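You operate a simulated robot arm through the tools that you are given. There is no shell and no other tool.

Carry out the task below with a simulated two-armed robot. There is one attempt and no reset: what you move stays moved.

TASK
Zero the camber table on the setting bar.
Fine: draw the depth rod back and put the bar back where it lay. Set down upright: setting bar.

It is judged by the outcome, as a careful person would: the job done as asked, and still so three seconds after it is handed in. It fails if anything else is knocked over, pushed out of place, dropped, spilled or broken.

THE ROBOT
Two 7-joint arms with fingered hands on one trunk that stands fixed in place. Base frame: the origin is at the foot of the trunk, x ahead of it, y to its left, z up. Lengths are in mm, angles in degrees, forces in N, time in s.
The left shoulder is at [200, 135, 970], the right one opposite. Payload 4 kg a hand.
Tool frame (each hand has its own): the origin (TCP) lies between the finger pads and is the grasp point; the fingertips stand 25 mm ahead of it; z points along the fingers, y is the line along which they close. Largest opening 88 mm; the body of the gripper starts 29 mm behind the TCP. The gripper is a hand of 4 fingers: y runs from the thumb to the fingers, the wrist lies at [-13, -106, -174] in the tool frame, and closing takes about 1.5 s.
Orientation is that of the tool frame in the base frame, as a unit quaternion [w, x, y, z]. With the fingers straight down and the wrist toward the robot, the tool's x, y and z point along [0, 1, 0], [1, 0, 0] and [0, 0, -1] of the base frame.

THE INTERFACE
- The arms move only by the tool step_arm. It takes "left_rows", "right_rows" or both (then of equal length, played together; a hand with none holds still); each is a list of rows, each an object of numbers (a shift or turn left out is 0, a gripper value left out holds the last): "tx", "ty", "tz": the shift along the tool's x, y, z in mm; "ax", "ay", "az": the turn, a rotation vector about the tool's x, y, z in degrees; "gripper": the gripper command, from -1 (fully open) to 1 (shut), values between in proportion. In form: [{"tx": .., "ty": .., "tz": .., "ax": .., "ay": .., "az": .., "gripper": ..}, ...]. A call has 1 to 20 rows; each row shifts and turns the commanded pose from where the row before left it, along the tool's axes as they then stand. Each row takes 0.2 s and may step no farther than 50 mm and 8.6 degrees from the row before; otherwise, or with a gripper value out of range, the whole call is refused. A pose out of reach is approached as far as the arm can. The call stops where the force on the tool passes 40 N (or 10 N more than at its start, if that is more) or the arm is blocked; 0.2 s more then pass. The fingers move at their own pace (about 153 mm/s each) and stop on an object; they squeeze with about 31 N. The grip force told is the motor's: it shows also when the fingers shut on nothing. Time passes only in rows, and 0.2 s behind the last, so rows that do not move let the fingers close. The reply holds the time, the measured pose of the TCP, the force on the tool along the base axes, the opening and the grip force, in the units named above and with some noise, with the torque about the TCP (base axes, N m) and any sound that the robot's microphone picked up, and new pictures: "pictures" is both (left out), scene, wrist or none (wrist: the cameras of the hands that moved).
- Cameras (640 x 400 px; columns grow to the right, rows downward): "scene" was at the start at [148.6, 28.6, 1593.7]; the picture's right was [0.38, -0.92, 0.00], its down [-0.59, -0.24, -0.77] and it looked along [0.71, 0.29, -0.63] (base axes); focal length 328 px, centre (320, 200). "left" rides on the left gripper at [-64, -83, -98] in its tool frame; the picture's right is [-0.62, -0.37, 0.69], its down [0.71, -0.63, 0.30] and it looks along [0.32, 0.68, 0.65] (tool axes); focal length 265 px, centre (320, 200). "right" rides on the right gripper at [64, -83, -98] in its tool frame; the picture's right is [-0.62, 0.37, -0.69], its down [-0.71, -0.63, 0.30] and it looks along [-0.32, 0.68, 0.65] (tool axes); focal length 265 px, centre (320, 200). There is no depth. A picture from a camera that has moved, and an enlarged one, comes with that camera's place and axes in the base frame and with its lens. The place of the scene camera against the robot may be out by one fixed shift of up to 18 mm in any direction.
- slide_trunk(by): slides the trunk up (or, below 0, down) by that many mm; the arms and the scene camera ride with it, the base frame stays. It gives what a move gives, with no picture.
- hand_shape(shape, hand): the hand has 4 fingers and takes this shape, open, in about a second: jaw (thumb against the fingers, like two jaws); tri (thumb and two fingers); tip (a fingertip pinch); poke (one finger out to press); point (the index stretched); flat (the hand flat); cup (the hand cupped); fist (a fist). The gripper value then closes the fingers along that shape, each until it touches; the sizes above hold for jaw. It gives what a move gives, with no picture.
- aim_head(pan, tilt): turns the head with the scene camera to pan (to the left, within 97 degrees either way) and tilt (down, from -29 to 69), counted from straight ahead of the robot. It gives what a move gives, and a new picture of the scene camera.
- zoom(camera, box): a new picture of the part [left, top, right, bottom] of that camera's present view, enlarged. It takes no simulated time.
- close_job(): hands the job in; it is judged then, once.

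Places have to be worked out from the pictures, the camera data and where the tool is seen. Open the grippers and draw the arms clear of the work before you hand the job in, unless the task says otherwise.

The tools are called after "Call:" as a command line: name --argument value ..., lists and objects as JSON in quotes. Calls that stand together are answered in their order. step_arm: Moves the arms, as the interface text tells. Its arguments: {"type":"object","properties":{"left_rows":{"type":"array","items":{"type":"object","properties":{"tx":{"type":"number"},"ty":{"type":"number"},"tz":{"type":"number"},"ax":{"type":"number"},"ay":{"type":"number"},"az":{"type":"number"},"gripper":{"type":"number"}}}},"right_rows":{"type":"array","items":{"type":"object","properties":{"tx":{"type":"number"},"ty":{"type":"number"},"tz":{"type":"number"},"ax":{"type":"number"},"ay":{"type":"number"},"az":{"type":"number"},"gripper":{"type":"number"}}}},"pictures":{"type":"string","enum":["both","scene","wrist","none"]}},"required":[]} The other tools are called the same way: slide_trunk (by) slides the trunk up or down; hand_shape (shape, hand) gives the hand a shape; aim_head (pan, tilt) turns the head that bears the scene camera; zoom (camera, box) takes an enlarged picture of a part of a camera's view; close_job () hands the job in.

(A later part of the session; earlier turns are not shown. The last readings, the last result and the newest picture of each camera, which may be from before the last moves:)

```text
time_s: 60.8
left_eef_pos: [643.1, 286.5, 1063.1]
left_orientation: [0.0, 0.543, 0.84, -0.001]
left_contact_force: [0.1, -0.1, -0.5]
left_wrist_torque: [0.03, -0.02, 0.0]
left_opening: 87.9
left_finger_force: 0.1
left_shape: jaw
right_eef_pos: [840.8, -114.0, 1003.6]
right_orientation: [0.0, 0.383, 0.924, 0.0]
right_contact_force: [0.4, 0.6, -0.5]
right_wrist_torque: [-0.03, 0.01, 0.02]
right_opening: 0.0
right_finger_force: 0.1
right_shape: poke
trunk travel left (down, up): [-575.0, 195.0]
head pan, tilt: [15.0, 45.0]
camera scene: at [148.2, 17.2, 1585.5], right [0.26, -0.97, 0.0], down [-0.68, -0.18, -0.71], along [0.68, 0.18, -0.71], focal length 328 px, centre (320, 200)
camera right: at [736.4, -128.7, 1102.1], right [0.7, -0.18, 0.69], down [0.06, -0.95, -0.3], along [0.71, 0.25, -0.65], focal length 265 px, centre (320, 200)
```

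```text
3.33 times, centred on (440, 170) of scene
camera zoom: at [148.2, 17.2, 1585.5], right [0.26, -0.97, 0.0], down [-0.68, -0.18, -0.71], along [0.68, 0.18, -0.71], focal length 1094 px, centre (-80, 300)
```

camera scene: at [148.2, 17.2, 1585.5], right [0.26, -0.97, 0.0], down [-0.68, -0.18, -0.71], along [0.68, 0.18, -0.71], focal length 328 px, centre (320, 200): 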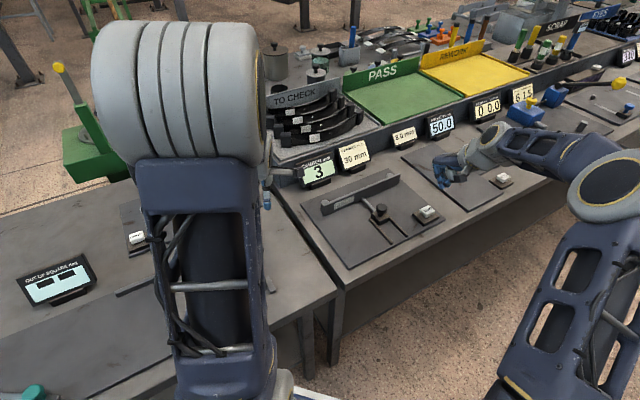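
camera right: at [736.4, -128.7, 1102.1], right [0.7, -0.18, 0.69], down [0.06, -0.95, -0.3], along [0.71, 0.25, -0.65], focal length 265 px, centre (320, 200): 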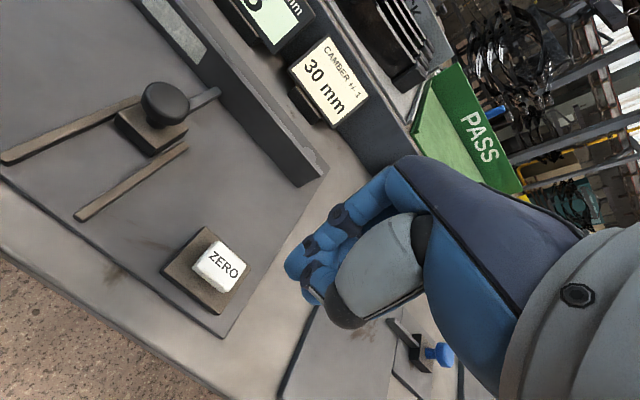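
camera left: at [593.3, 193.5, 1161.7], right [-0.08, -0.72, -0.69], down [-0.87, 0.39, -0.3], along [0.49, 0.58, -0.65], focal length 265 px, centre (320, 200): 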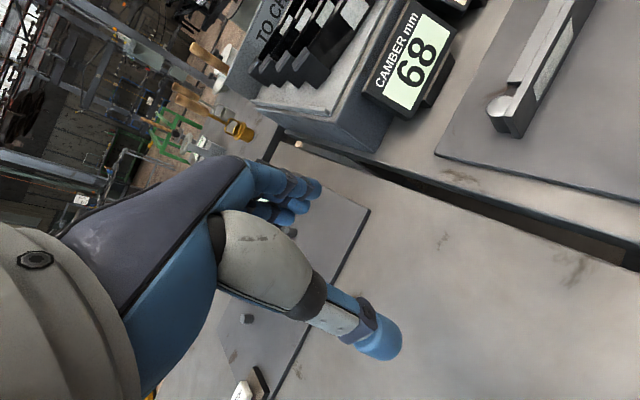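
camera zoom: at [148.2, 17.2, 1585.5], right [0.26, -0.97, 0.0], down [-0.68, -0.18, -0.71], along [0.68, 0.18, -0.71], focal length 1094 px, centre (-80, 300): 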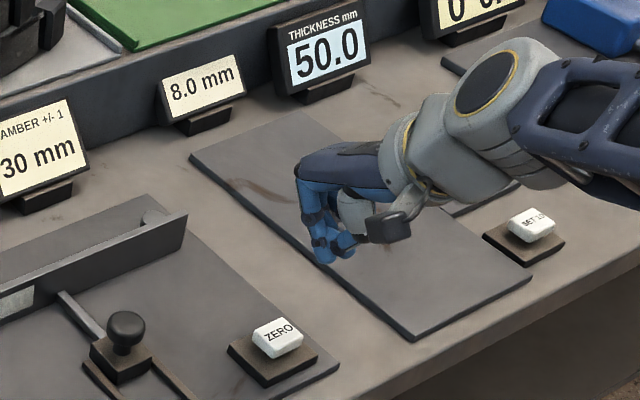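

The last gripper command (shut) still curls the poke finger. I command it open so the finger extends.

Call:
step_arm --right_rows '[{"gripper": -1}, {"gripper": -1}, {"gripper": -1}, {"gripper": -1}, {"gripper": -1}, {"gripper": -1}]' --pictures "both"

Call:
zoom --camera "right" --box '[140, 150, 400, 380]'

Call:
zoom --camera "scene" --box '[370, 110, 510, 230]'

```text
time_s: 62.2
left_eef_pos: [643.7, 285.5, 1062.6]
left_orientation: [0.0, 0.544, 0.839, 0.0]
left_contact_force: [-0.1, -0.1, -0.3]
left_wrist_torque: [-0.01, 0.0, -0.01]
left_opening: 88.1
left_finger_force: 0.0
left_shape: jaw
right_eef_pos: [840.2, -113.4, 1003.9]
right_orientation: [-0.001, 0.383, 0.924, 0.0]
right_contact_force: [-0.4, -0.7, 0.8]
right_wrist_torque: [0.01, -0.01, -0.02]
right_opening: 0.2
right_finger_force: 0.0
right_shape: poke
trunk travel left (down, up): [-575.0, 195.0]
head pan, tilt: [15.0, 45.0]
camera scene: at [148.2, 17.2, 1585.5], right [0.26, -0.97, 0.0], down [-0.68, -0.18, -0.71], along [0.68, 0.18, -0.71], focal length 328 px, centre (320, 200)
camera right: at [736.4, -128.7, 1102.1], right [0.7, -0.18, 0.69], down [0.06, -0.95, -0.3], along [0.71, 0.25, -0.65], focal length 265 px, centre (320, 200)
```

scene: 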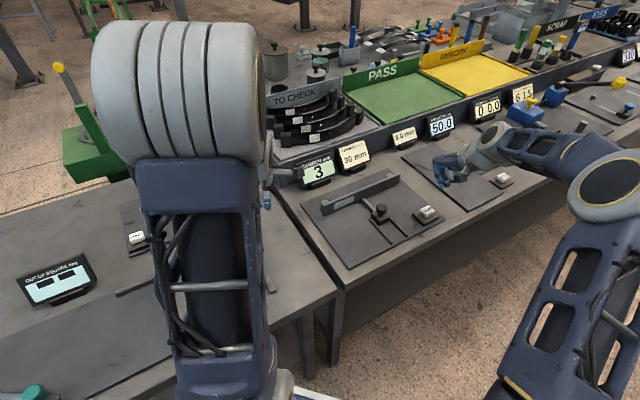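
right: 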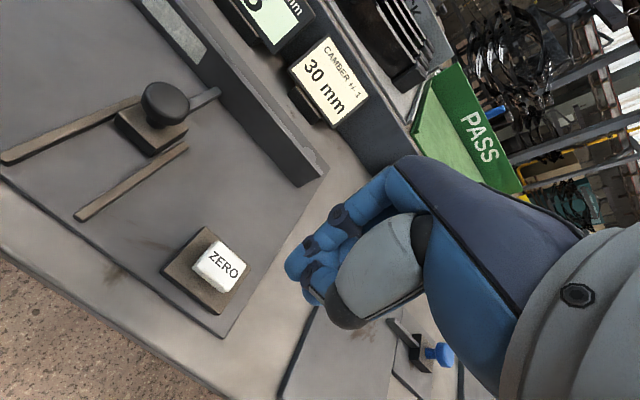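

```text
1.74 times, centred on (270, 265) of right
camera zoom: at [736.4, -128.7, 1102.1], right [0.7, -0.18, 0.69], down [0.06, -0.95, -0.3], along [0.71, 0.25, -0.65], focal length 462 px, centre (407, 87)
```

zoom: 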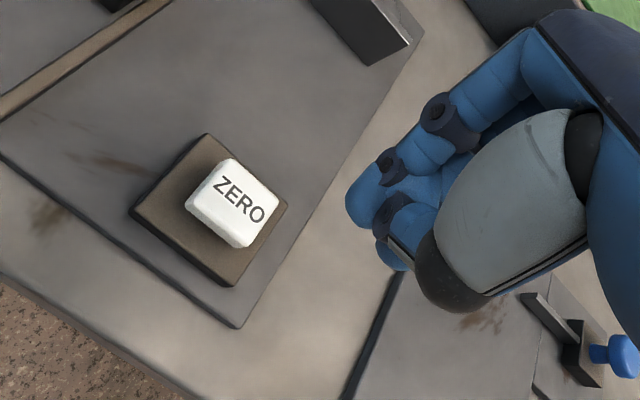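

```text
3.33 times, centred on (440, 170) of scene
camera zoom: at [148.2, 17.2, 1585.5], right [0.26, -0.97, 0.0], down [-0.68, -0.18, -0.71], along [0.68, 0.18, -0.71], focal length 1094 px, centre (-80, 300)
```

zoom: 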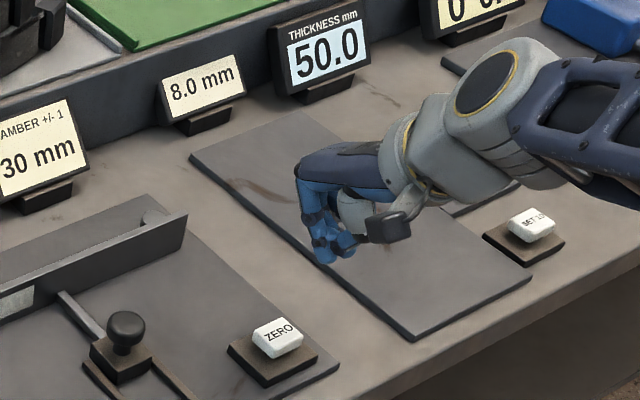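

The poke finger now points down; combining both cameras its tip lies near (838,-126,975), about 15 mm off the key in y. I shift to put it above the key and lower 55 mm to verify.

Call:
step_arm --right_rows '[{"tx": 4.6, "ty": 5.6, "tz": 5}, {"tx": 4.6, "ty": 5.7, "tz": 10}, {"tz": 15}, {"tz": 15}, {"tz": 10}, {}]' --pictures "both"

Call:
zoom --camera "right" --box '[180, 170, 400, 380]'

Call:
zoom --camera "scene" --box '[380, 150, 500, 240]'

```text
time_s: 63.6
left_eef_pos: [642.9, 285.1, 1062.9]
left_orientation: [0.0, 0.543, 0.84, 0.0]
left_contact_force: [0.6, -0.8, -0.5]
left_wrist_torque: [0.0, 0.0, 0.02]
left_opening: 87.9
left_finger_force: 0.0
left_shape: jaw
right_eef_pos: [842.2, -97.0, 948.6]
right_orientation: [0.0, 0.382, 0.924, 0.0]
right_contact_force: [-0.8, 0.8, -0.4]
right_wrist_torque: [-0.02, 0.02, 0.0]
right_opening: 0.0
right_finger_force: 0.0
right_shape: poke
trunk travel left (down, up): [-575.0, 195.0]
head pan, tilt: [15.0, 45.0]
camera scene: at [148.2, 17.2, 1585.5], right [0.26, -0.97, 0.0], down [-0.68, -0.18, -0.71], along [0.68, 0.18, -0.71], focal length 328 px, centre (320, 200)
camera right: at [738.6, -112.4, 1046.9], right [0.7, -0.18, 0.69], down [0.06, -0.95, -0.3], along [0.71, 0.25, -0.65], focal length 265 px, centre (320, 200)
```

scene: 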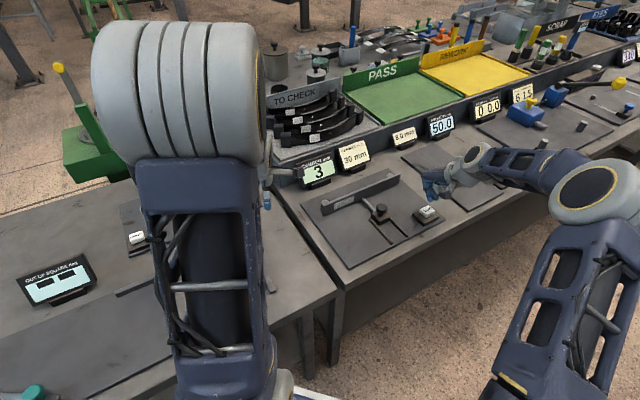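
right: 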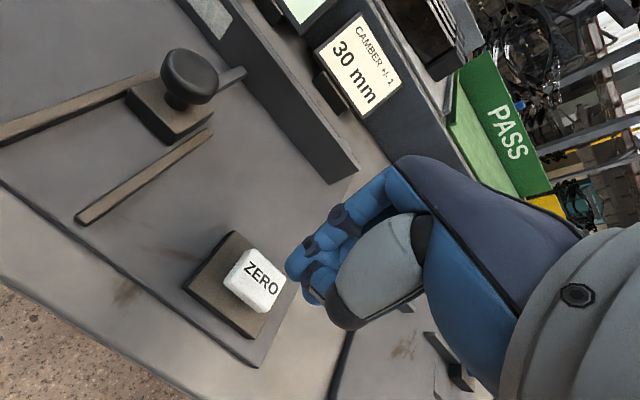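

```text
1.90 times, centred on (290, 275) of right
camera zoom: at [738.6, -112.4, 1046.9], right [0.7, -0.18, 0.69], down [0.06, -0.95, -0.3], along [0.71, 0.25, -0.65], focal length 506 px, centre (377, 57)
```

zoom: 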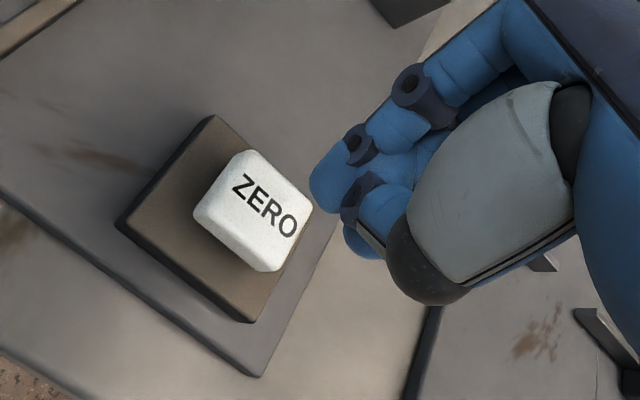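

```text
4.44 times, centred on (440, 195) of scene
camera zoom: at [148.2, 17.2, 1585.5], right [0.26, -0.97, 0.0], down [-0.68, -0.18, -0.71], along [0.68, 0.18, -0.71], focal length 1459 px, centre (-213, 222)
```

zoom: 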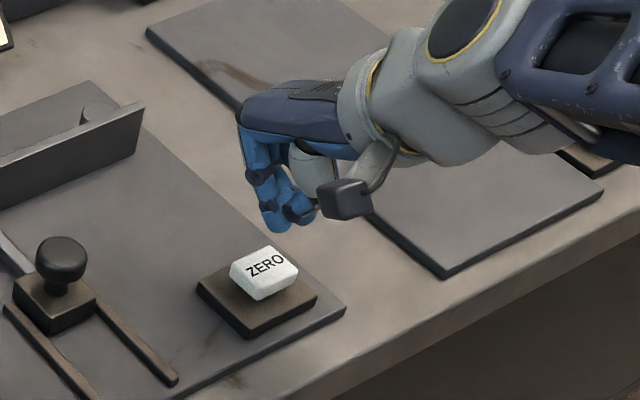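

Projecting straight down, the fingertip will land on the middle of the ZERO key in both views. I lower 28 mm and then press in small steps.

Call:
step_arm --right_rows '[{"tz": 10}, {"tz": 10}, {"tz": 8}, {}]' --pictures "both"

Call:
zoom --camera "right" --box '[200, 200, 400, 360]'

Call:
zoom --camera "scene" --box '[380, 150, 500, 240]'

```text
time_s: 64.6
left_eef_pos: [643.3, 286.1, 1063.9]
left_orientation: [0.0, 0.543, 0.84, 0.0]
left_contact_force: [-0.2, 0.0, -0.1]
left_wrist_torque: [-0.01, -0.01, 0.01]
left_opening: 88.0
left_finger_force: 0.1
left_shape: jaw
right_eef_pos: [843.8, -97.7, 920.7]
right_orientation: [-0.001, 0.382, 0.924, 0.0]
right_contact_force: [0.0, 0.0, 0.1]
right_wrist_torque: [0.0, -0.02, 0.01]
right_opening: 0.0
right_finger_force: 0.0
right_shape: poke
trunk travel left (down, up): [-575.0, 195.0]
head pan, tilt: [15.0, 45.0]
camera scene: at [148.2, 17.2, 1585.5], right [0.26, -0.97, 0.0], down [-0.68, -0.18, -0.71], along [0.68, 0.18, -0.71], focal length 328 px, centre (320, 200)
camera right: at [739.1, -112.3, 1018.8], right [0.7, -0.18, 0.69], down [0.06, -0.95, -0.3], along [0.71, 0.25, -0.65], focal length 265 px, centre (320, 200)
```

scene: 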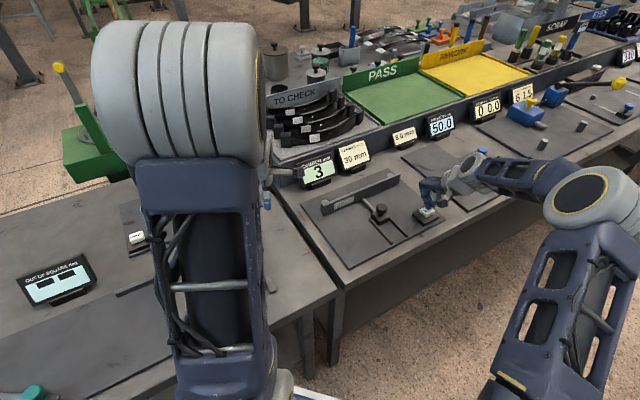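
right: 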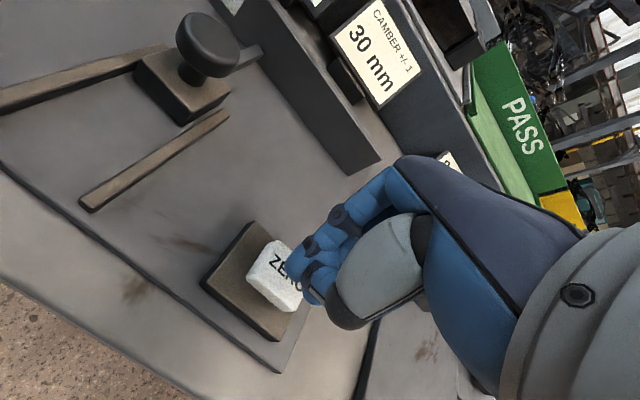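

```text
2.50 times, centred on (300, 280) of right
camera zoom: at [739.1, -112.3, 1018.8], right [0.7, -0.18, 0.69], down [0.06, -0.95, -0.3], along [0.71, 0.25, -0.65], focal length 664 px, centre (370, 0)
```

zoom: 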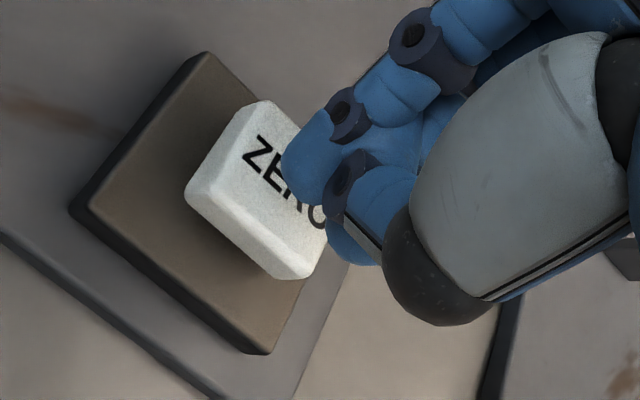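

```text
4.44 times, centred on (440, 195) of scene
camera zoom: at [148.2, 17.2, 1585.5], right [0.26, -0.97, 0.0], down [-0.68, -0.18, -0.71], along [0.68, 0.18, -0.71], focal length 1459 px, centre (-213, 222)
```

zoom: 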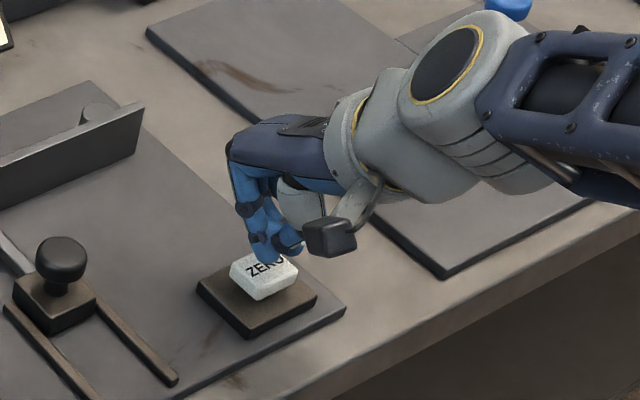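

The tip hovers right over the key. I press in 2 mm steps, watching force and sound.

Call:
step_arm --right_rows '[{"tz": 2}, {"tz": 2}, {"tz": 2}, {}]' --pictures "none"

Call:
step_arm --right_rows '[{"tz": 2}, {}]' --pictures "wrist"

Call:
zoom --camera "scene" --box '[290, 140, 450, 260]'

```text
time_s: 65.6
left_eef_pos: [644.8, 285.6, 1063.1]
left_orientation: [0.0, 0.543, 0.84, 0.0]
left_contact_force: [-1.1, 0.0, -0.1]
left_wrist_torque: [0.0, 0.02, -0.01]
left_opening: 88.0
left_finger_force: 0.1
left_shape: jaw
right_eef_pos: [843.6, -98.2, 915.4]
right_orientation: [-0.001, 0.383, 0.924, 0.0]
right_contact_force: [-0.3, 0.9, 0.2]
right_wrist_torque: [0.0, -0.02, -0.02]
right_opening: 0.0
right_finger_force: 0.2
right_shape: poke
trunk travel left (down, up): [-575.0, 195.0]
head pan, tilt: [15.0, 45.0]
```

```text
time_s: 66.2
left_eef_pos: [642.9, 285.5, 1063.2]
left_orientation: [-0.001, 0.543, 0.84, -0.001]
left_contact_force: [0.0, -0.1, -0.5]
left_wrist_torque: [-0.01, 0.04, 0.05]
left_opening: 87.9
left_finger_force: 0.1
left_shape: jaw
right_eef_pos: [843.1, -97.0, 912.6]
right_orientation: [0.0, 0.383, 0.924, 0.0]
right_contact_force: [0.8, 0.4, 1.0]
right_wrist_torque: [0.01, -0.01, 0.04]
right_opening: 0.1
right_finger_force: 0.0
right_shape: poke
trunk travel left (down, up): [-575.0, 195.0]
head pan, tilt: [15.0, 45.0]
camera right: at [739.2, -112.7, 1011.3], right [0.7, -0.18, 0.69], down [0.06, -0.95, -0.3], along [0.71, 0.25, -0.65], focal length 265 px, centre (320, 200)
```

right: 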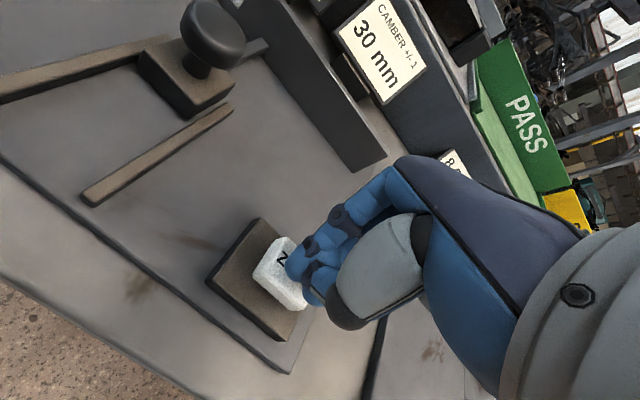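

```text
3.33 times, centred on (370, 200) of scene
camera zoom: at [148.2, 17.2, 1585.5], right [0.26, -0.97, 0.0], down [-0.68, -0.18, -0.71], along [0.68, 0.18, -0.71], focal length 1094 px, centre (153, 200)
```

zoom: 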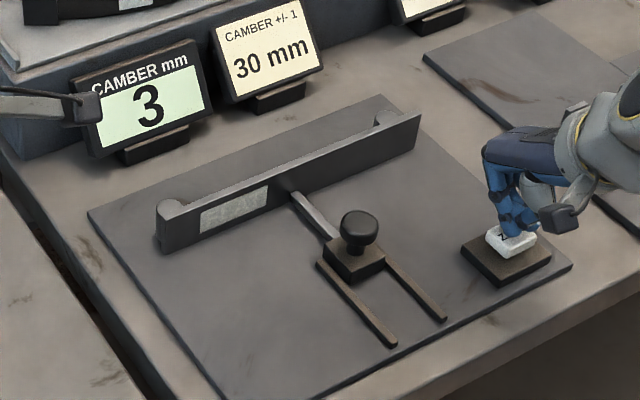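

No contact yet; I continue down in 1–2 mm steps.

Call:
step_arm --right_rows '[{"tz": 1.5}, {}]' --pictures "none"

Call:
step_arm --right_rows '[{"tz": 1.5}, {}]' --pictures "none"

Call:
step_arm --right_rows '[{"tz": 1.5}, {}]' --pictures "wrist"

Call:
zoom --camera "scene" --box '[290, 140, 450, 260]'

```text
time_s: 66.8
left_eef_pos: [645.1, 285.4, 1062.7]
left_orientation: [0.0, 0.543, 0.84, -0.001]
left_contact_force: [0.0, 0.2, -0.6]
left_wrist_torque: [0.01, 0.0, -0.04]
left_opening: 87.9
left_finger_force: 0.1
left_shape: jaw
right_eef_pos: [843.2, -98.1, 911.6]
right_orientation: [0.001, 0.382, 0.924, 0.0]
right_contact_force: [-0.5, -0.4, 0.9]
right_wrist_torque: [0.02, 0.03, -0.02]
right_opening: 0.0
right_finger_force: 0.1
right_shape: poke
trunk travel left (down, up): [-575.0, 195.0]
head pan, tilt: [15.0, 45.0]
```

```text
time_s: 67.4
left_eef_pos: [643.7, 286.8, 1061.6]
left_orientation: [0.0, 0.543, 0.84, 0.0]
left_contact_force: [-1.1, 0.4, -0.5]
left_wrist_torque: [0.02, 0.0, -0.01]
left_opening: 87.6
left_finger_force: 0.0
left_shape: jaw
right_eef_pos: [843.2, -97.3, 909.0]
right_orientation: [0.0, 0.383, 0.924, 0.0]
right_contact_force: [-0.5, -0.1, 1.6]
right_wrist_torque: [0.03, 0.01, 0.03]
right_opening: 0.0
right_finger_force: 0.1
right_shape: poke
trunk travel left (down, up): [-575.0, 195.0]
head pan, tilt: [15.0, 45.0]
```

```text
time_s: 68.0
left_eef_pos: [643.8, 285.7, 1062.6]
left_orientation: [-0.001, 0.543, 0.84, 0.0]
left_contact_force: [-0.9, 0.5, 0.3]
left_wrist_torque: [-0.01, -0.03, 0.01]
left_opening: 88.0
left_finger_force: 0.0
left_shape: jaw
right_eef_pos: [844.4, -97.5, 907.0]
right_orientation: [0.0, 0.382, 0.924, 0.0]
right_contact_force: [-0.5, 0.2, 1.2]
right_wrist_torque: [0.0, 0.0, 0.0]
right_opening: 0.0
right_finger_force: 0.1
right_shape: poke
trunk travel left (down, up): [-575.0, 195.0]
head pan, tilt: [15.0, 45.0]
camera right: at [739.4, -112.7, 1006.1], right [0.7, -0.18, 0.69], down [0.06, -0.95, -0.3], along [0.71, 0.25, -0.65], focal length 265 px, centre (320, 200)
```

right: 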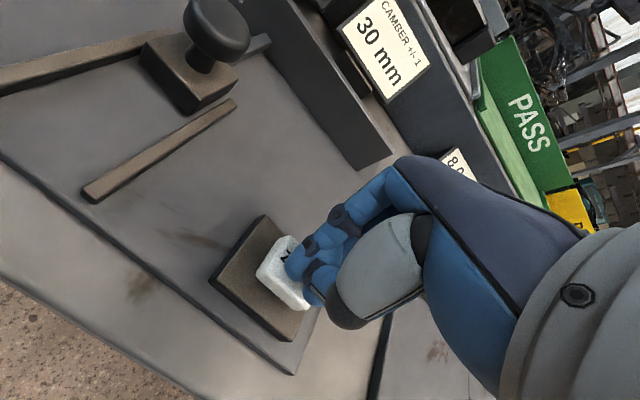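

```text
3.33 times, centred on (370, 200) of scene
camera zoom: at [148.2, 17.2, 1585.5], right [0.26, -0.97, 0.0], down [-0.68, -0.18, -0.71], along [0.68, 0.18, -0.71], focal length 1094 px, centre (153, 200)
```

zoom: 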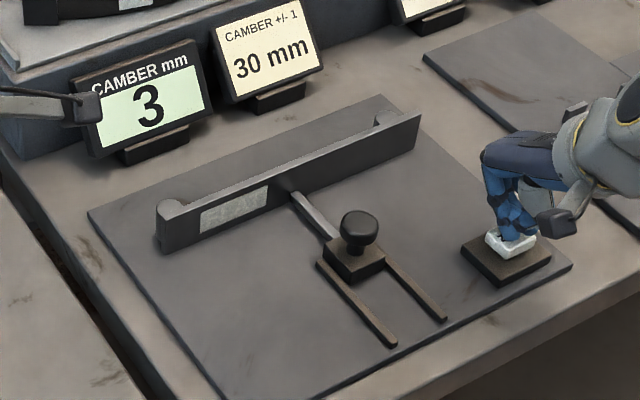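

A force of about 1–1.5 N shows now, maybe the key's spring. I zoom at the key and go on pressing.

Call:
zoom --camera "scene" --box '[390, 180, 460, 230]'

Call:
step_arm --right_rows '[{"tz": 1.5}, {}]' --pictures "none"

Call:
step_arm --right_rows '[{"tz": 1.5}, {}]' --pictures "wrist"

Call:
zoom --camera "scene" --box '[290, 140, 450, 260]'

```text
8.00 times, centred on (425, 205) of scene
camera zoom: at [148.2, 17.2, 1585.5], right [0.26, -0.97, 0.0], down [-0.68, -0.18, -0.71], along [0.68, 0.18, -0.71], focal length 2625 px, centre (-520, 160)
```

zoom: 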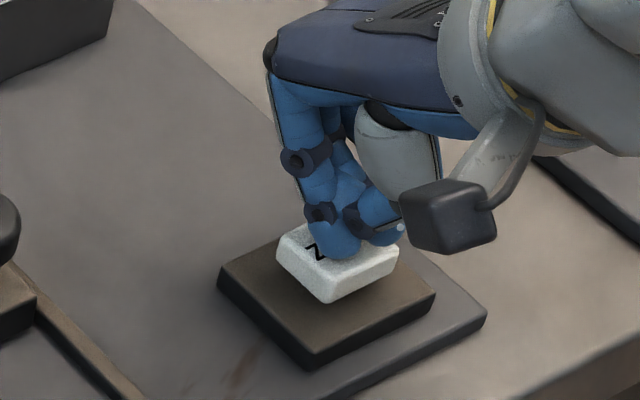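

```text
time_s: 68.6
left_eef_pos: [644.4, 285.5, 1063.1]
left_orientation: [-0.001, 0.543, 0.839, 0.0]
left_contact_force: [0.4, 0.3, 0.6]
left_wrist_torque: [0.03, -0.02, -0.01]
left_opening: 88.1
left_finger_force: 0.1
left_shape: jaw
right_eef_pos: [843.7, -97.3, 905.4]
right_orientation: [0.0, 0.383, 0.924, 0.0]
right_contact_force: [-1.1, 0.0, 1.5]
right_wrist_torque: [-0.04, 0.0, -0.01]
right_opening: 0.2
right_finger_force: 0.0
right_shape: poke
trunk travel left (down, up): [-575.0, 195.0]
head pan, tilt: [15.0, 45.0]
```

```text
time_s: 69.2
left_eef_pos: [643.1, 285.7, 1062.8]
left_orientation: [0.0, 0.543, 0.84, -0.001]
left_contact_force: [0.2, 0.1, -0.3]
left_wrist_torque: [0.0, -0.01, 0.02]
left_opening: 87.6
left_finger_force: 0.1
left_shape: jaw
right_eef_pos: [845.6, -97.6, 905.5]
right_orientation: [0.0, 0.382, 0.924, 0.0]
right_contact_force: [-0.5, 0.4, 1.8]
right_wrist_torque: [-0.03, 0.05, 0.0]
right_opening: 0.1
right_finger_force: 0.1
right_shape: poke
trunk travel left (down, up): [-575.0, 195.0]
head pan, tilt: [15.0, 45.0]
camera right: at [740.0, -112.6, 1003.4], right [0.7, -0.18, 0.69], down [0.06, -0.95, -0.3], along [0.71, 0.25, -0.65], focal length 265 px, centre (320, 200)
```

right: 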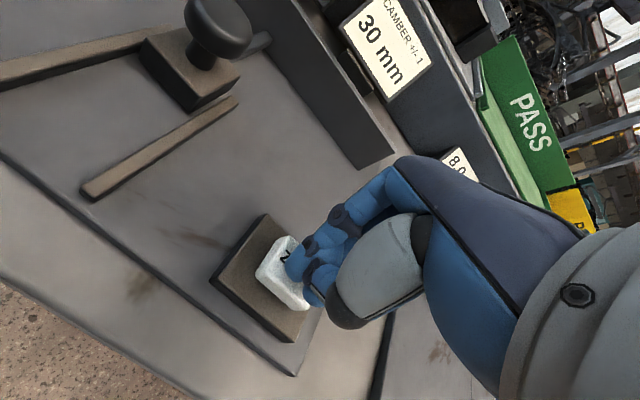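

```text
3.33 times, centred on (370, 200) of scene
camera zoom: at [148.1, 17.2, 1585.5], right [0.26, -0.97, 0.0], down [-0.68, -0.18, -0.71], along [0.68, 0.18, -0.71], focal length 1094 px, centre (153, 200)
```

zoom: 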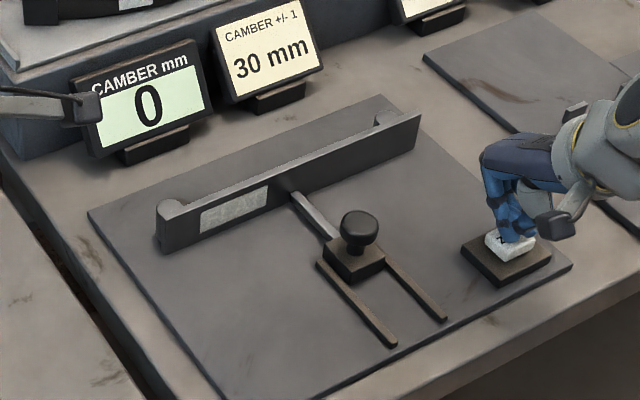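

The display now reads 0. I lift the finger straight off the key and confirm the reading holds.

Call:
step_arm --right_rows '[{"tz": -5}, {"tz": -15}, {"tz": -20}, {"tz": -20}, {"tz": -20}, {"tz": -20}, {}]' --pictures "both"

Call:
zoom --camera "scene" --box '[290, 140, 450, 260]'

```text
time_s: 70.8
left_eef_pos: [643.5, 285.9, 1063.0]
left_orientation: [0.0, 0.543, 0.839, 0.0]
left_contact_force: [0.0, 0.1, 0.3]
left_wrist_torque: [-0.03, -0.03, -0.01]
left_opening: 88.0
left_finger_force: 0.2
left_shape: jaw
right_eef_pos: [843.1, -96.6, 1005.2]
right_orientation: [0.0, 0.382, 0.924, 0.0]
right_contact_force: [0.9, 0.1, -0.3]
right_wrist_torque: [0.02, 0.02, 0.04]
right_opening: 0.3
right_finger_force: 0.1
right_shape: poke
trunk travel left (down, up): [-575.0, 195.0]
head pan, tilt: [15.0, 45.0]
camera scene: at [148.2, 17.2, 1585.5], right [0.26, -0.97, 0.0], down [-0.68, -0.18, -0.71], along [0.68, 0.18, -0.71], focal length 328 px, centre (320, 200)
camera right: at [738.4, -112.3, 1104.1], right [0.7, -0.18, 0.69], down [0.06, -0.95, -0.3], along [0.71, 0.25, -0.65], focal length 265 px, centre (320, 200)
```

scene: 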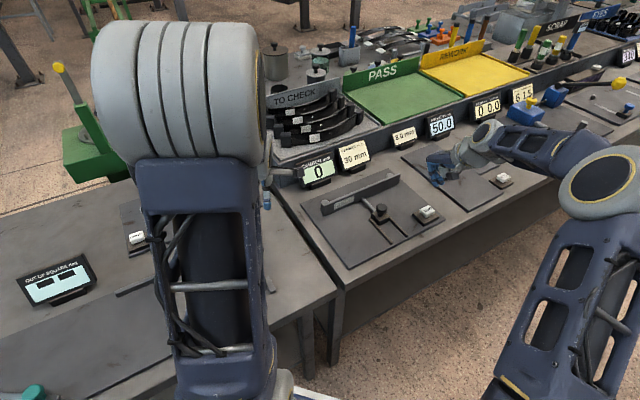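
right: 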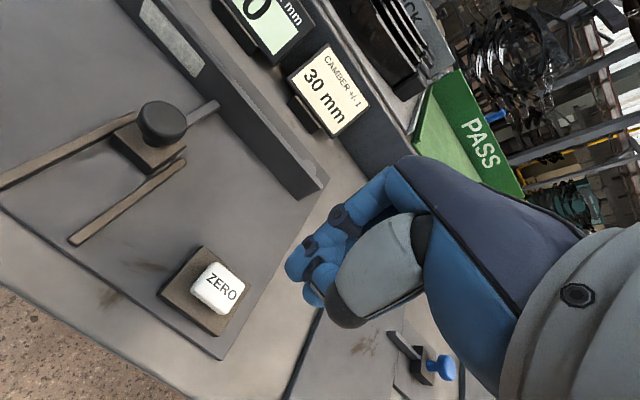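

```text
3.33 times, centred on (370, 200) of scene
camera zoom: at [148.2, 17.2, 1585.5], right [0.26, -0.97, 0.0], down [-0.68, -0.18, -0.71], along [0.68, 0.18, -0.71], focal length 1094 px, centre (153, 200)
```

zoom: 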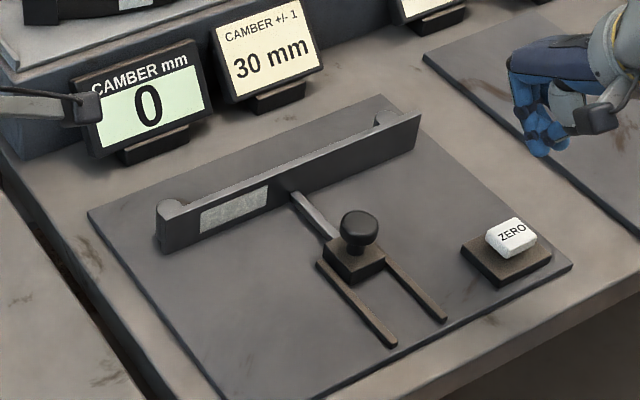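

Zero holds with the rod on the bar. I return the right hand to the jaw shape and go back above the knob at (794,15.7).

Call:
hand_shape --hand "right" --shape "jaw"

Call:
step_arm --right_rows '[{"tx": 14, "ty": 5}, {"tx": 20, "ty": 8}, {"tx": 20, "ty": 8}, {"tx": 20, "ty": 8}, {"tx": 20, "ty": 8}, {"tx": 14, "ty": 5}, {"tx": 6.4, "ty": 2.4}, {}]' --pictures "both"

Call:
zoom --camera "right" --box '[100, 150, 360, 380]'

```text
time_s: 71.7
left_eef_pos: [643.4, 286.7, 1062.6]
left_orientation: [-0.001, 0.543, 0.84, 0.0]
left_contact_force: [-0.5, 0.3, -0.4]
left_wrist_torque: [-0.03, -0.01, 0.02]
left_opening: 88.1
left_finger_force: 0.0
left_shape: jaw
right_eef_pos: [843.3, -97.1, 1005.0]
right_orientation: [0.0, 0.383, 0.924, 0.0]
right_contact_force: [-0.5, 0.3, 0.0]
right_wrist_torque: [-0.03, -0.02, -0.03]
right_opening: 87.7
right_finger_force: 0.0
right_shape: jaw
trunk travel left (down, up): [-575.0, 195.0]
head pan, tilt: [15.0, 45.0]
```

```text
time_s: 73.5
left_eef_pos: [643.3, 285.2, 1063.5]
left_orientation: [0.0, 0.544, 0.839, 0.0]
left_contact_force: [0.8, -0.5, -0.1]
left_wrist_torque: [0.01, -0.04, 0.03]
left_opening: 87.8
left_finger_force: 0.1
left_shape: jaw
right_eef_pos: [793.9, 13.6, 1003.8]
right_orientation: [0.001, 0.382, 0.924, 0.0]
right_contact_force: [0.1, 0.2, 0.3]
right_wrist_torque: [0.02, 0.02, -0.01]
right_opening: 87.9
right_finger_force: 0.1
right_shape: jaw
trunk travel left (down, up): [-575.0, 195.0]
head pan, tilt: [15.0, 45.0]
camera scene: at [148.2, 17.2, 1585.5], right [0.26, -0.97, 0.0], down [-0.68, -0.18, -0.71], along [0.68, 0.18, -0.71], focal length 328 px, centre (320, 200)
camera right: at [690.1, -0.7, 1102.7], right [0.7, -0.18, 0.69], down [0.06, -0.95, -0.3], along [0.71, 0.25, -0.65], focal length 265 px, centre (320, 200)
```

scene: 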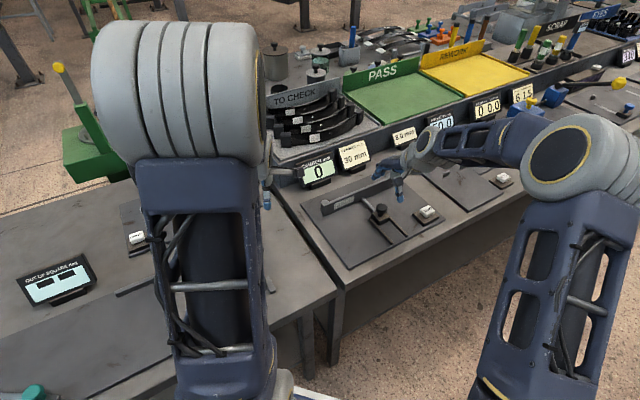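
right: 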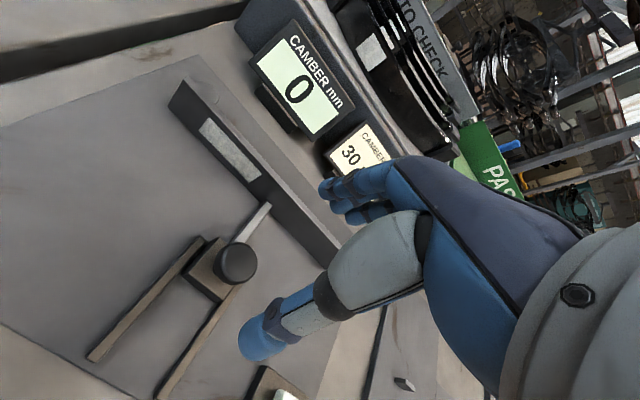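

```text
1.74 times, centred on (230, 265) of right
camera zoom: at [690.1, -0.7, 1102.7], right [0.7, -0.18, 0.69], down [0.06, -0.95, -0.3], along [0.71, 0.25, -0.65], focal length 462 px, centre (476, 87)
```

zoom: 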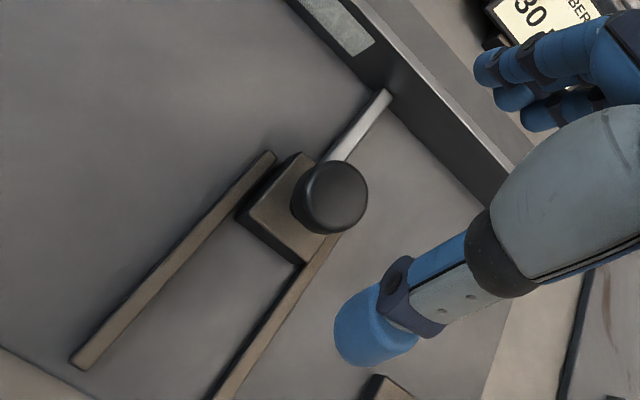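

The knob is again centred under the open hand. I descend over it in two stages.

Call:
step_arm --right_rows '[{"tz": 15, "tx": 1, "ty": 1}, {"tz": 18}, {"tz": 18}, {"tz": 14}, {"tz": 8}, {}]' --pictures "wrist"

Call:
zoom --camera "scene" --box '[330, 160, 430, 240]'

Call:
step_arm --right_rows '[{"tz": 8}, {"tz": 6}, {"tz": 2}, {}]' --pictures "both"

Call:
zoom --camera "right" --box '[160, 170, 380, 390]'

```text
time_s: 74.9
left_eef_pos: [644.1, 285.1, 1063.6]
left_orientation: [0.0, 0.543, 0.839, 0.0]
left_contact_force: [-0.3, 0.0, 0.0]
left_wrist_torque: [0.0, 0.0, -0.02]
left_opening: 87.8
left_finger_force: 0.2
left_shape: jaw
right_eef_pos: [793.8, 16.6, 932.1]
right_orientation: [0.0, 0.383, 0.924, 0.0]
right_contact_force: [0.0, 0.0, -0.5]
right_wrist_torque: [0.0, -0.01, 0.01]
right_opening: 87.9
right_finger_force: 0.1
right_shape: jaw
trunk travel left (down, up): [-575.0, 195.0]
head pan, tilt: [15.0, 45.0]
camera right: at [688.9, 1.7, 1030.1], right [0.7, -0.18, 0.69], down [0.06, -0.95, -0.3], along [0.71, 0.25, -0.65], focal length 265 px, centre (320, 200)
```

right: 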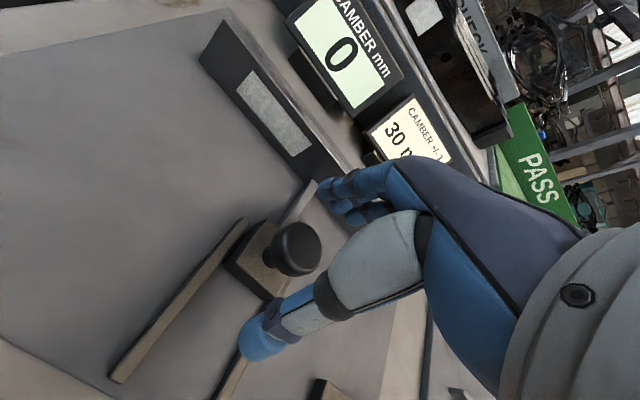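

```text
5.00 times, centred on (380, 200) of scene
camera zoom: at [148.2, 17.2, 1585.5], right [0.26, -0.97, 0.0], down [-0.68, -0.18, -0.71], along [0.68, 0.18, -0.71], focal length 1641 px, centre (20, 200)
```

zoom: 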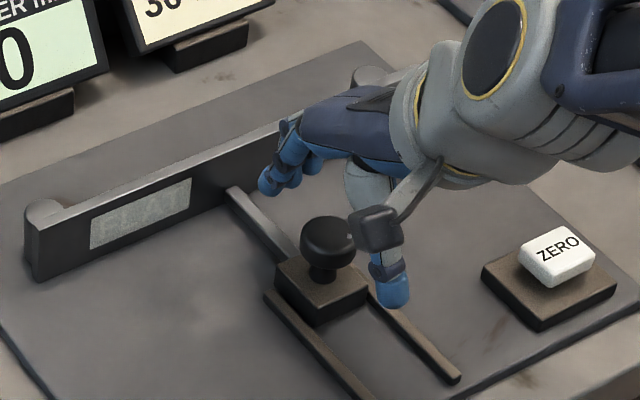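

```text
time_s: 75.9
left_eef_pos: [643.8, 284.8, 1062.5]
left_orientation: [0.0, 0.544, 0.839, 0.001]
left_contact_force: [0.5, -0.8, 0.3]
left_wrist_torque: [-0.03, 0.01, 0.04]
left_opening: 87.8
left_finger_force: 0.0
left_shape: jaw
right_eef_pos: [794.2, 16.2, 915.6]
right_orientation: [0.0, 0.383, 0.924, -0.001]
right_contact_force: [0.1, 1.0, 1.0]
right_wrist_torque: [-0.02, 0.0, -0.03]
right_opening: 88.1
right_finger_force: 0.1
right_shape: jaw
trunk travel left (down, up): [-575.0, 195.0]
head pan, tilt: [15.0, 45.0]
camera scene: at [148.2, 17.2, 1585.5], right [0.26, -0.97, 0.0], down [-0.68, -0.18, -0.71], along [0.68, 0.18, -0.71], focal length 328 px, centre (320, 200)
camera right: at [689.4, 0.5, 1014.1], right [0.7, -0.18, 0.69], down [0.06, -0.95, -0.3], along [0.71, 0.25, -0.65], focal length 265 px, centre (320, 200)
```

scene: 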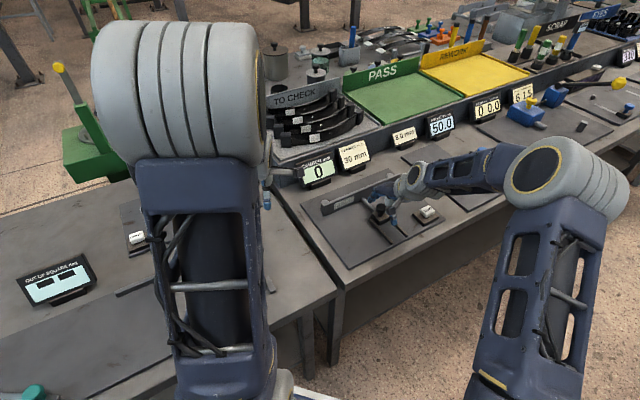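
right: 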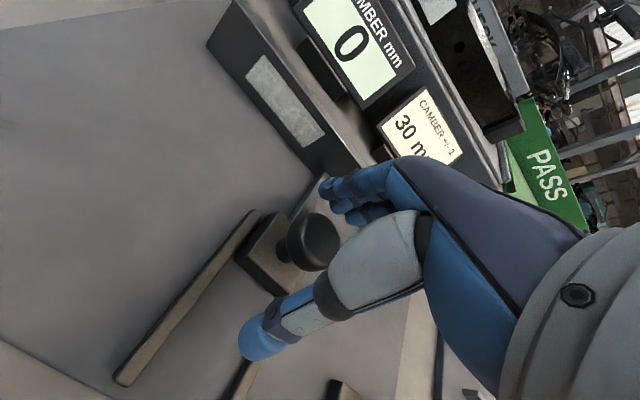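

```text
1.82 times, centred on (270, 280) of right
camera zoom: at [689.4, 0.5, 1014.1], right [0.7, -0.18, 0.69], down [0.06, -0.95, -0.3], along [0.71, 0.25, -0.65], focal length 483 px, centre (411, 54)
```

zoom: 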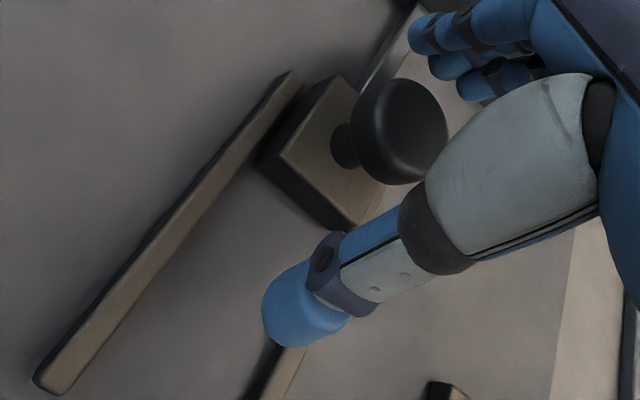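

I close the hand on the knob again and check force and reading before pulling.

Call:
step_arm --right_rows '[{"gripper": 0}, {"gripper": 0.3}, {"gripper": 0.6}, {"gripper": 1}, {"gripper": 1}, {"gripper": 1}, {"gripper": 1}, {"gripper": 1}]' --pictures "wrist"

Call:
zoom --camera "scene" --box '[290, 140, 450, 260]'

```text
time_s: 77.7
left_eef_pos: [643.6, 286.6, 1062.6]
left_orientation: [0.0, 0.543, 0.84, 0.0]
left_contact_force: [0.1, 0.2, 0.3]
left_wrist_torque: [0.0, 0.0, 0.01]
left_opening: 88.0
left_finger_force: 0.1
left_shape: jaw
right_eef_pos: [793.5, 14.3, 914.1]
right_orientation: [-0.002, 0.383, 0.924, -0.002]
right_contact_force: [2.0, -5.7, -24.2]
right_wrist_torque: [-0.14, -0.01, 0.01]
right_opening: 18.5
right_finger_force: 31.1
right_shape: jaw
trunk travel left (down, up): [-575.0, 195.0]
head pan, tilt: [15.0, 45.0]
camera right: at [689.5, -0.2, 1012.6], right [0.7, -0.18, 0.69], down [0.06, -0.95, -0.3], along [0.71, 0.25, -0.66], focal length 265 px, centre (320, 200)
```

right: 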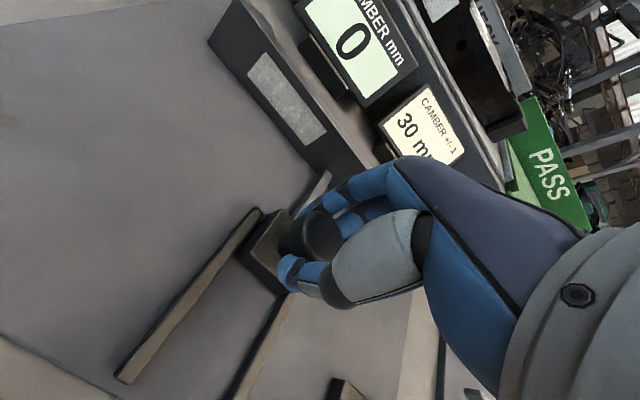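

```text
3.33 times, centred on (370, 200) of scene
camera zoom: at [149.0, 17.0, 1585.2], right [0.26, -0.97, 0.0], down [-0.68, -0.18, -0.71], along [0.68, 0.18, -0.71], focal length 1094 px, centre (153, 200)
```

zoom: 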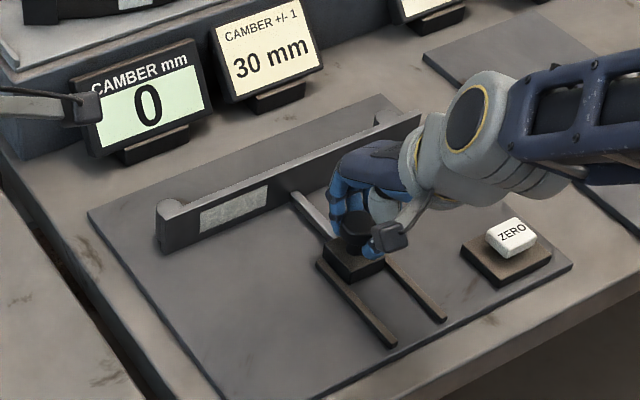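

Reading 0. I relieve the vertical pull, then push gently once to confirm the zero is really taken at bar contact.

Call:
step_arm --right_rows '[{"tz": 1.5}, {"tz": 1.5}, {"ty": 1}, {"ty": 1}, {}]' --pictures "wrist"

```text
time_s: 78.9
left_eef_pos: [642.8, 285.8, 1062.7]
left_orientation: [0.0, 0.544, 0.839, 0.0]
left_contact_force: [-0.1, -0.2, 0.7]
left_wrist_torque: [0.02, 0.01, 0.01]
left_opening: 87.8
left_finger_force: 0.1
left_shape: jaw
right_eef_pos: [797.4, 16.0, 911.3]
right_orientation: [-0.001, 0.383, 0.924, -0.001]
right_contact_force: [-8.7, -14.5, -11.2]
right_wrist_torque: [-0.23, 0.04, -0.01]
right_opening: 18.5
right_finger_force: 31.1
right_shape: jaw
trunk travel left (down, up): [-575.0, 195.0]
head pan, tilt: [15.0, 45.0]
camera right: at [691.1, 1.4, 1011.5], right [0.7, -0.18, 0.69], down [0.06, -0.95, -0.3], along [0.71, 0.25, -0.65], focal length 265 px, centre (320, 200)
```

right: 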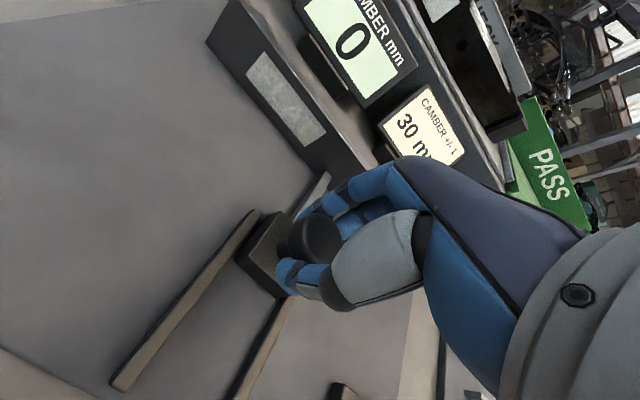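

Under ~16 N push the reading stays 0, so the zero is good. Now I draw the rod back along the slide, first 50 mm.

Call:
step_arm --right_rows '[{"tz": 0.8, "ty": -2}, {"ty": -4}, {"ty": -6}, {"ty": -7}, {"ty": -7}, {"ty": -7}, {"ty": -7}, {"ty": -7}, {"ty": -4}, {}]' --pictures "both"

Call:
zoom --camera "scene" --box '[290, 140, 450, 260]'

```text
time_s: 81.1
left_eef_pos: [643.9, 286.1, 1062.9]
left_orientation: [0.0, 0.543, 0.84, 0.001]
left_contact_force: [-0.2, 0.5, 0.8]
left_wrist_torque: [0.01, -0.02, 0.0]
left_opening: 88.0
left_finger_force: 0.1
left_shape: jaw
right_eef_pos: [758.4, -20.8, 912.9]
right_orientation: [-0.002, 0.383, 0.924, 0.001]
right_contact_force: [7.0, -6.4, -9.8]
right_wrist_torque: [-0.08, -0.17, -0.07]
right_opening: 18.7
right_finger_force: 30.9
right_shape: jaw
trunk travel left (down, up): [-575.0, 195.0]
head pan, tilt: [15.0, 45.0]
camera scene: at [148.7, 16.9, 1585.4], right [0.26, -0.97, 0.0], down [-0.68, -0.18, -0.71], along [0.68, 0.18, -0.71], focal length 328 px, centre (320, 200)
camera right: at [654.6, -34.6, 1011.2], right [0.7, -0.18, 0.69], down [0.06, -0.95, -0.3], along [0.71, 0.25, -0.65], focal length 265 px, centre (320, 200)
```

scene: 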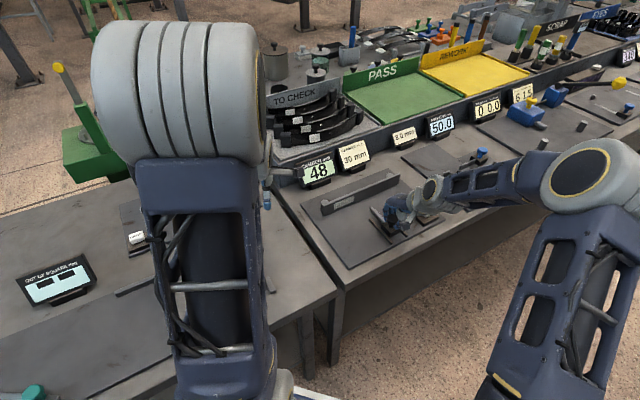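
right: 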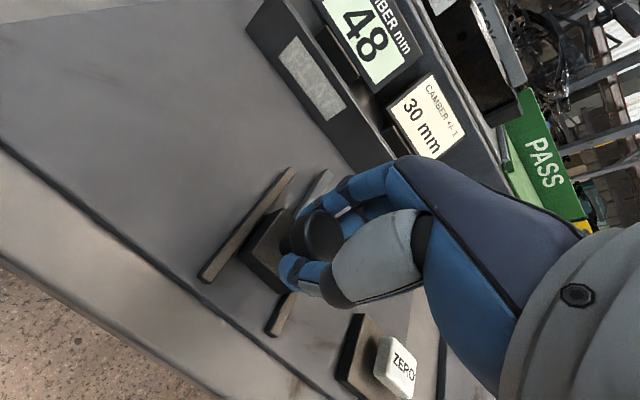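

```text
3.33 times, centred on (370, 200) of scene
camera zoom: at [148.7, 16.9, 1585.4], right [0.26, -0.97, 0.0], down [-0.68, -0.18, -0.71], along [0.68, 0.18, -0.71], focal length 1094 px, centre (153, 200)
```

zoom: 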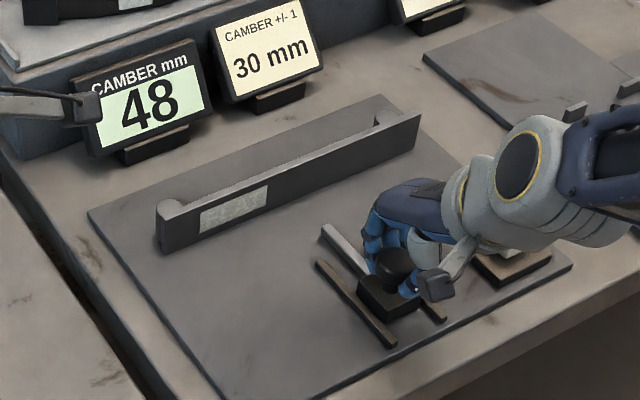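

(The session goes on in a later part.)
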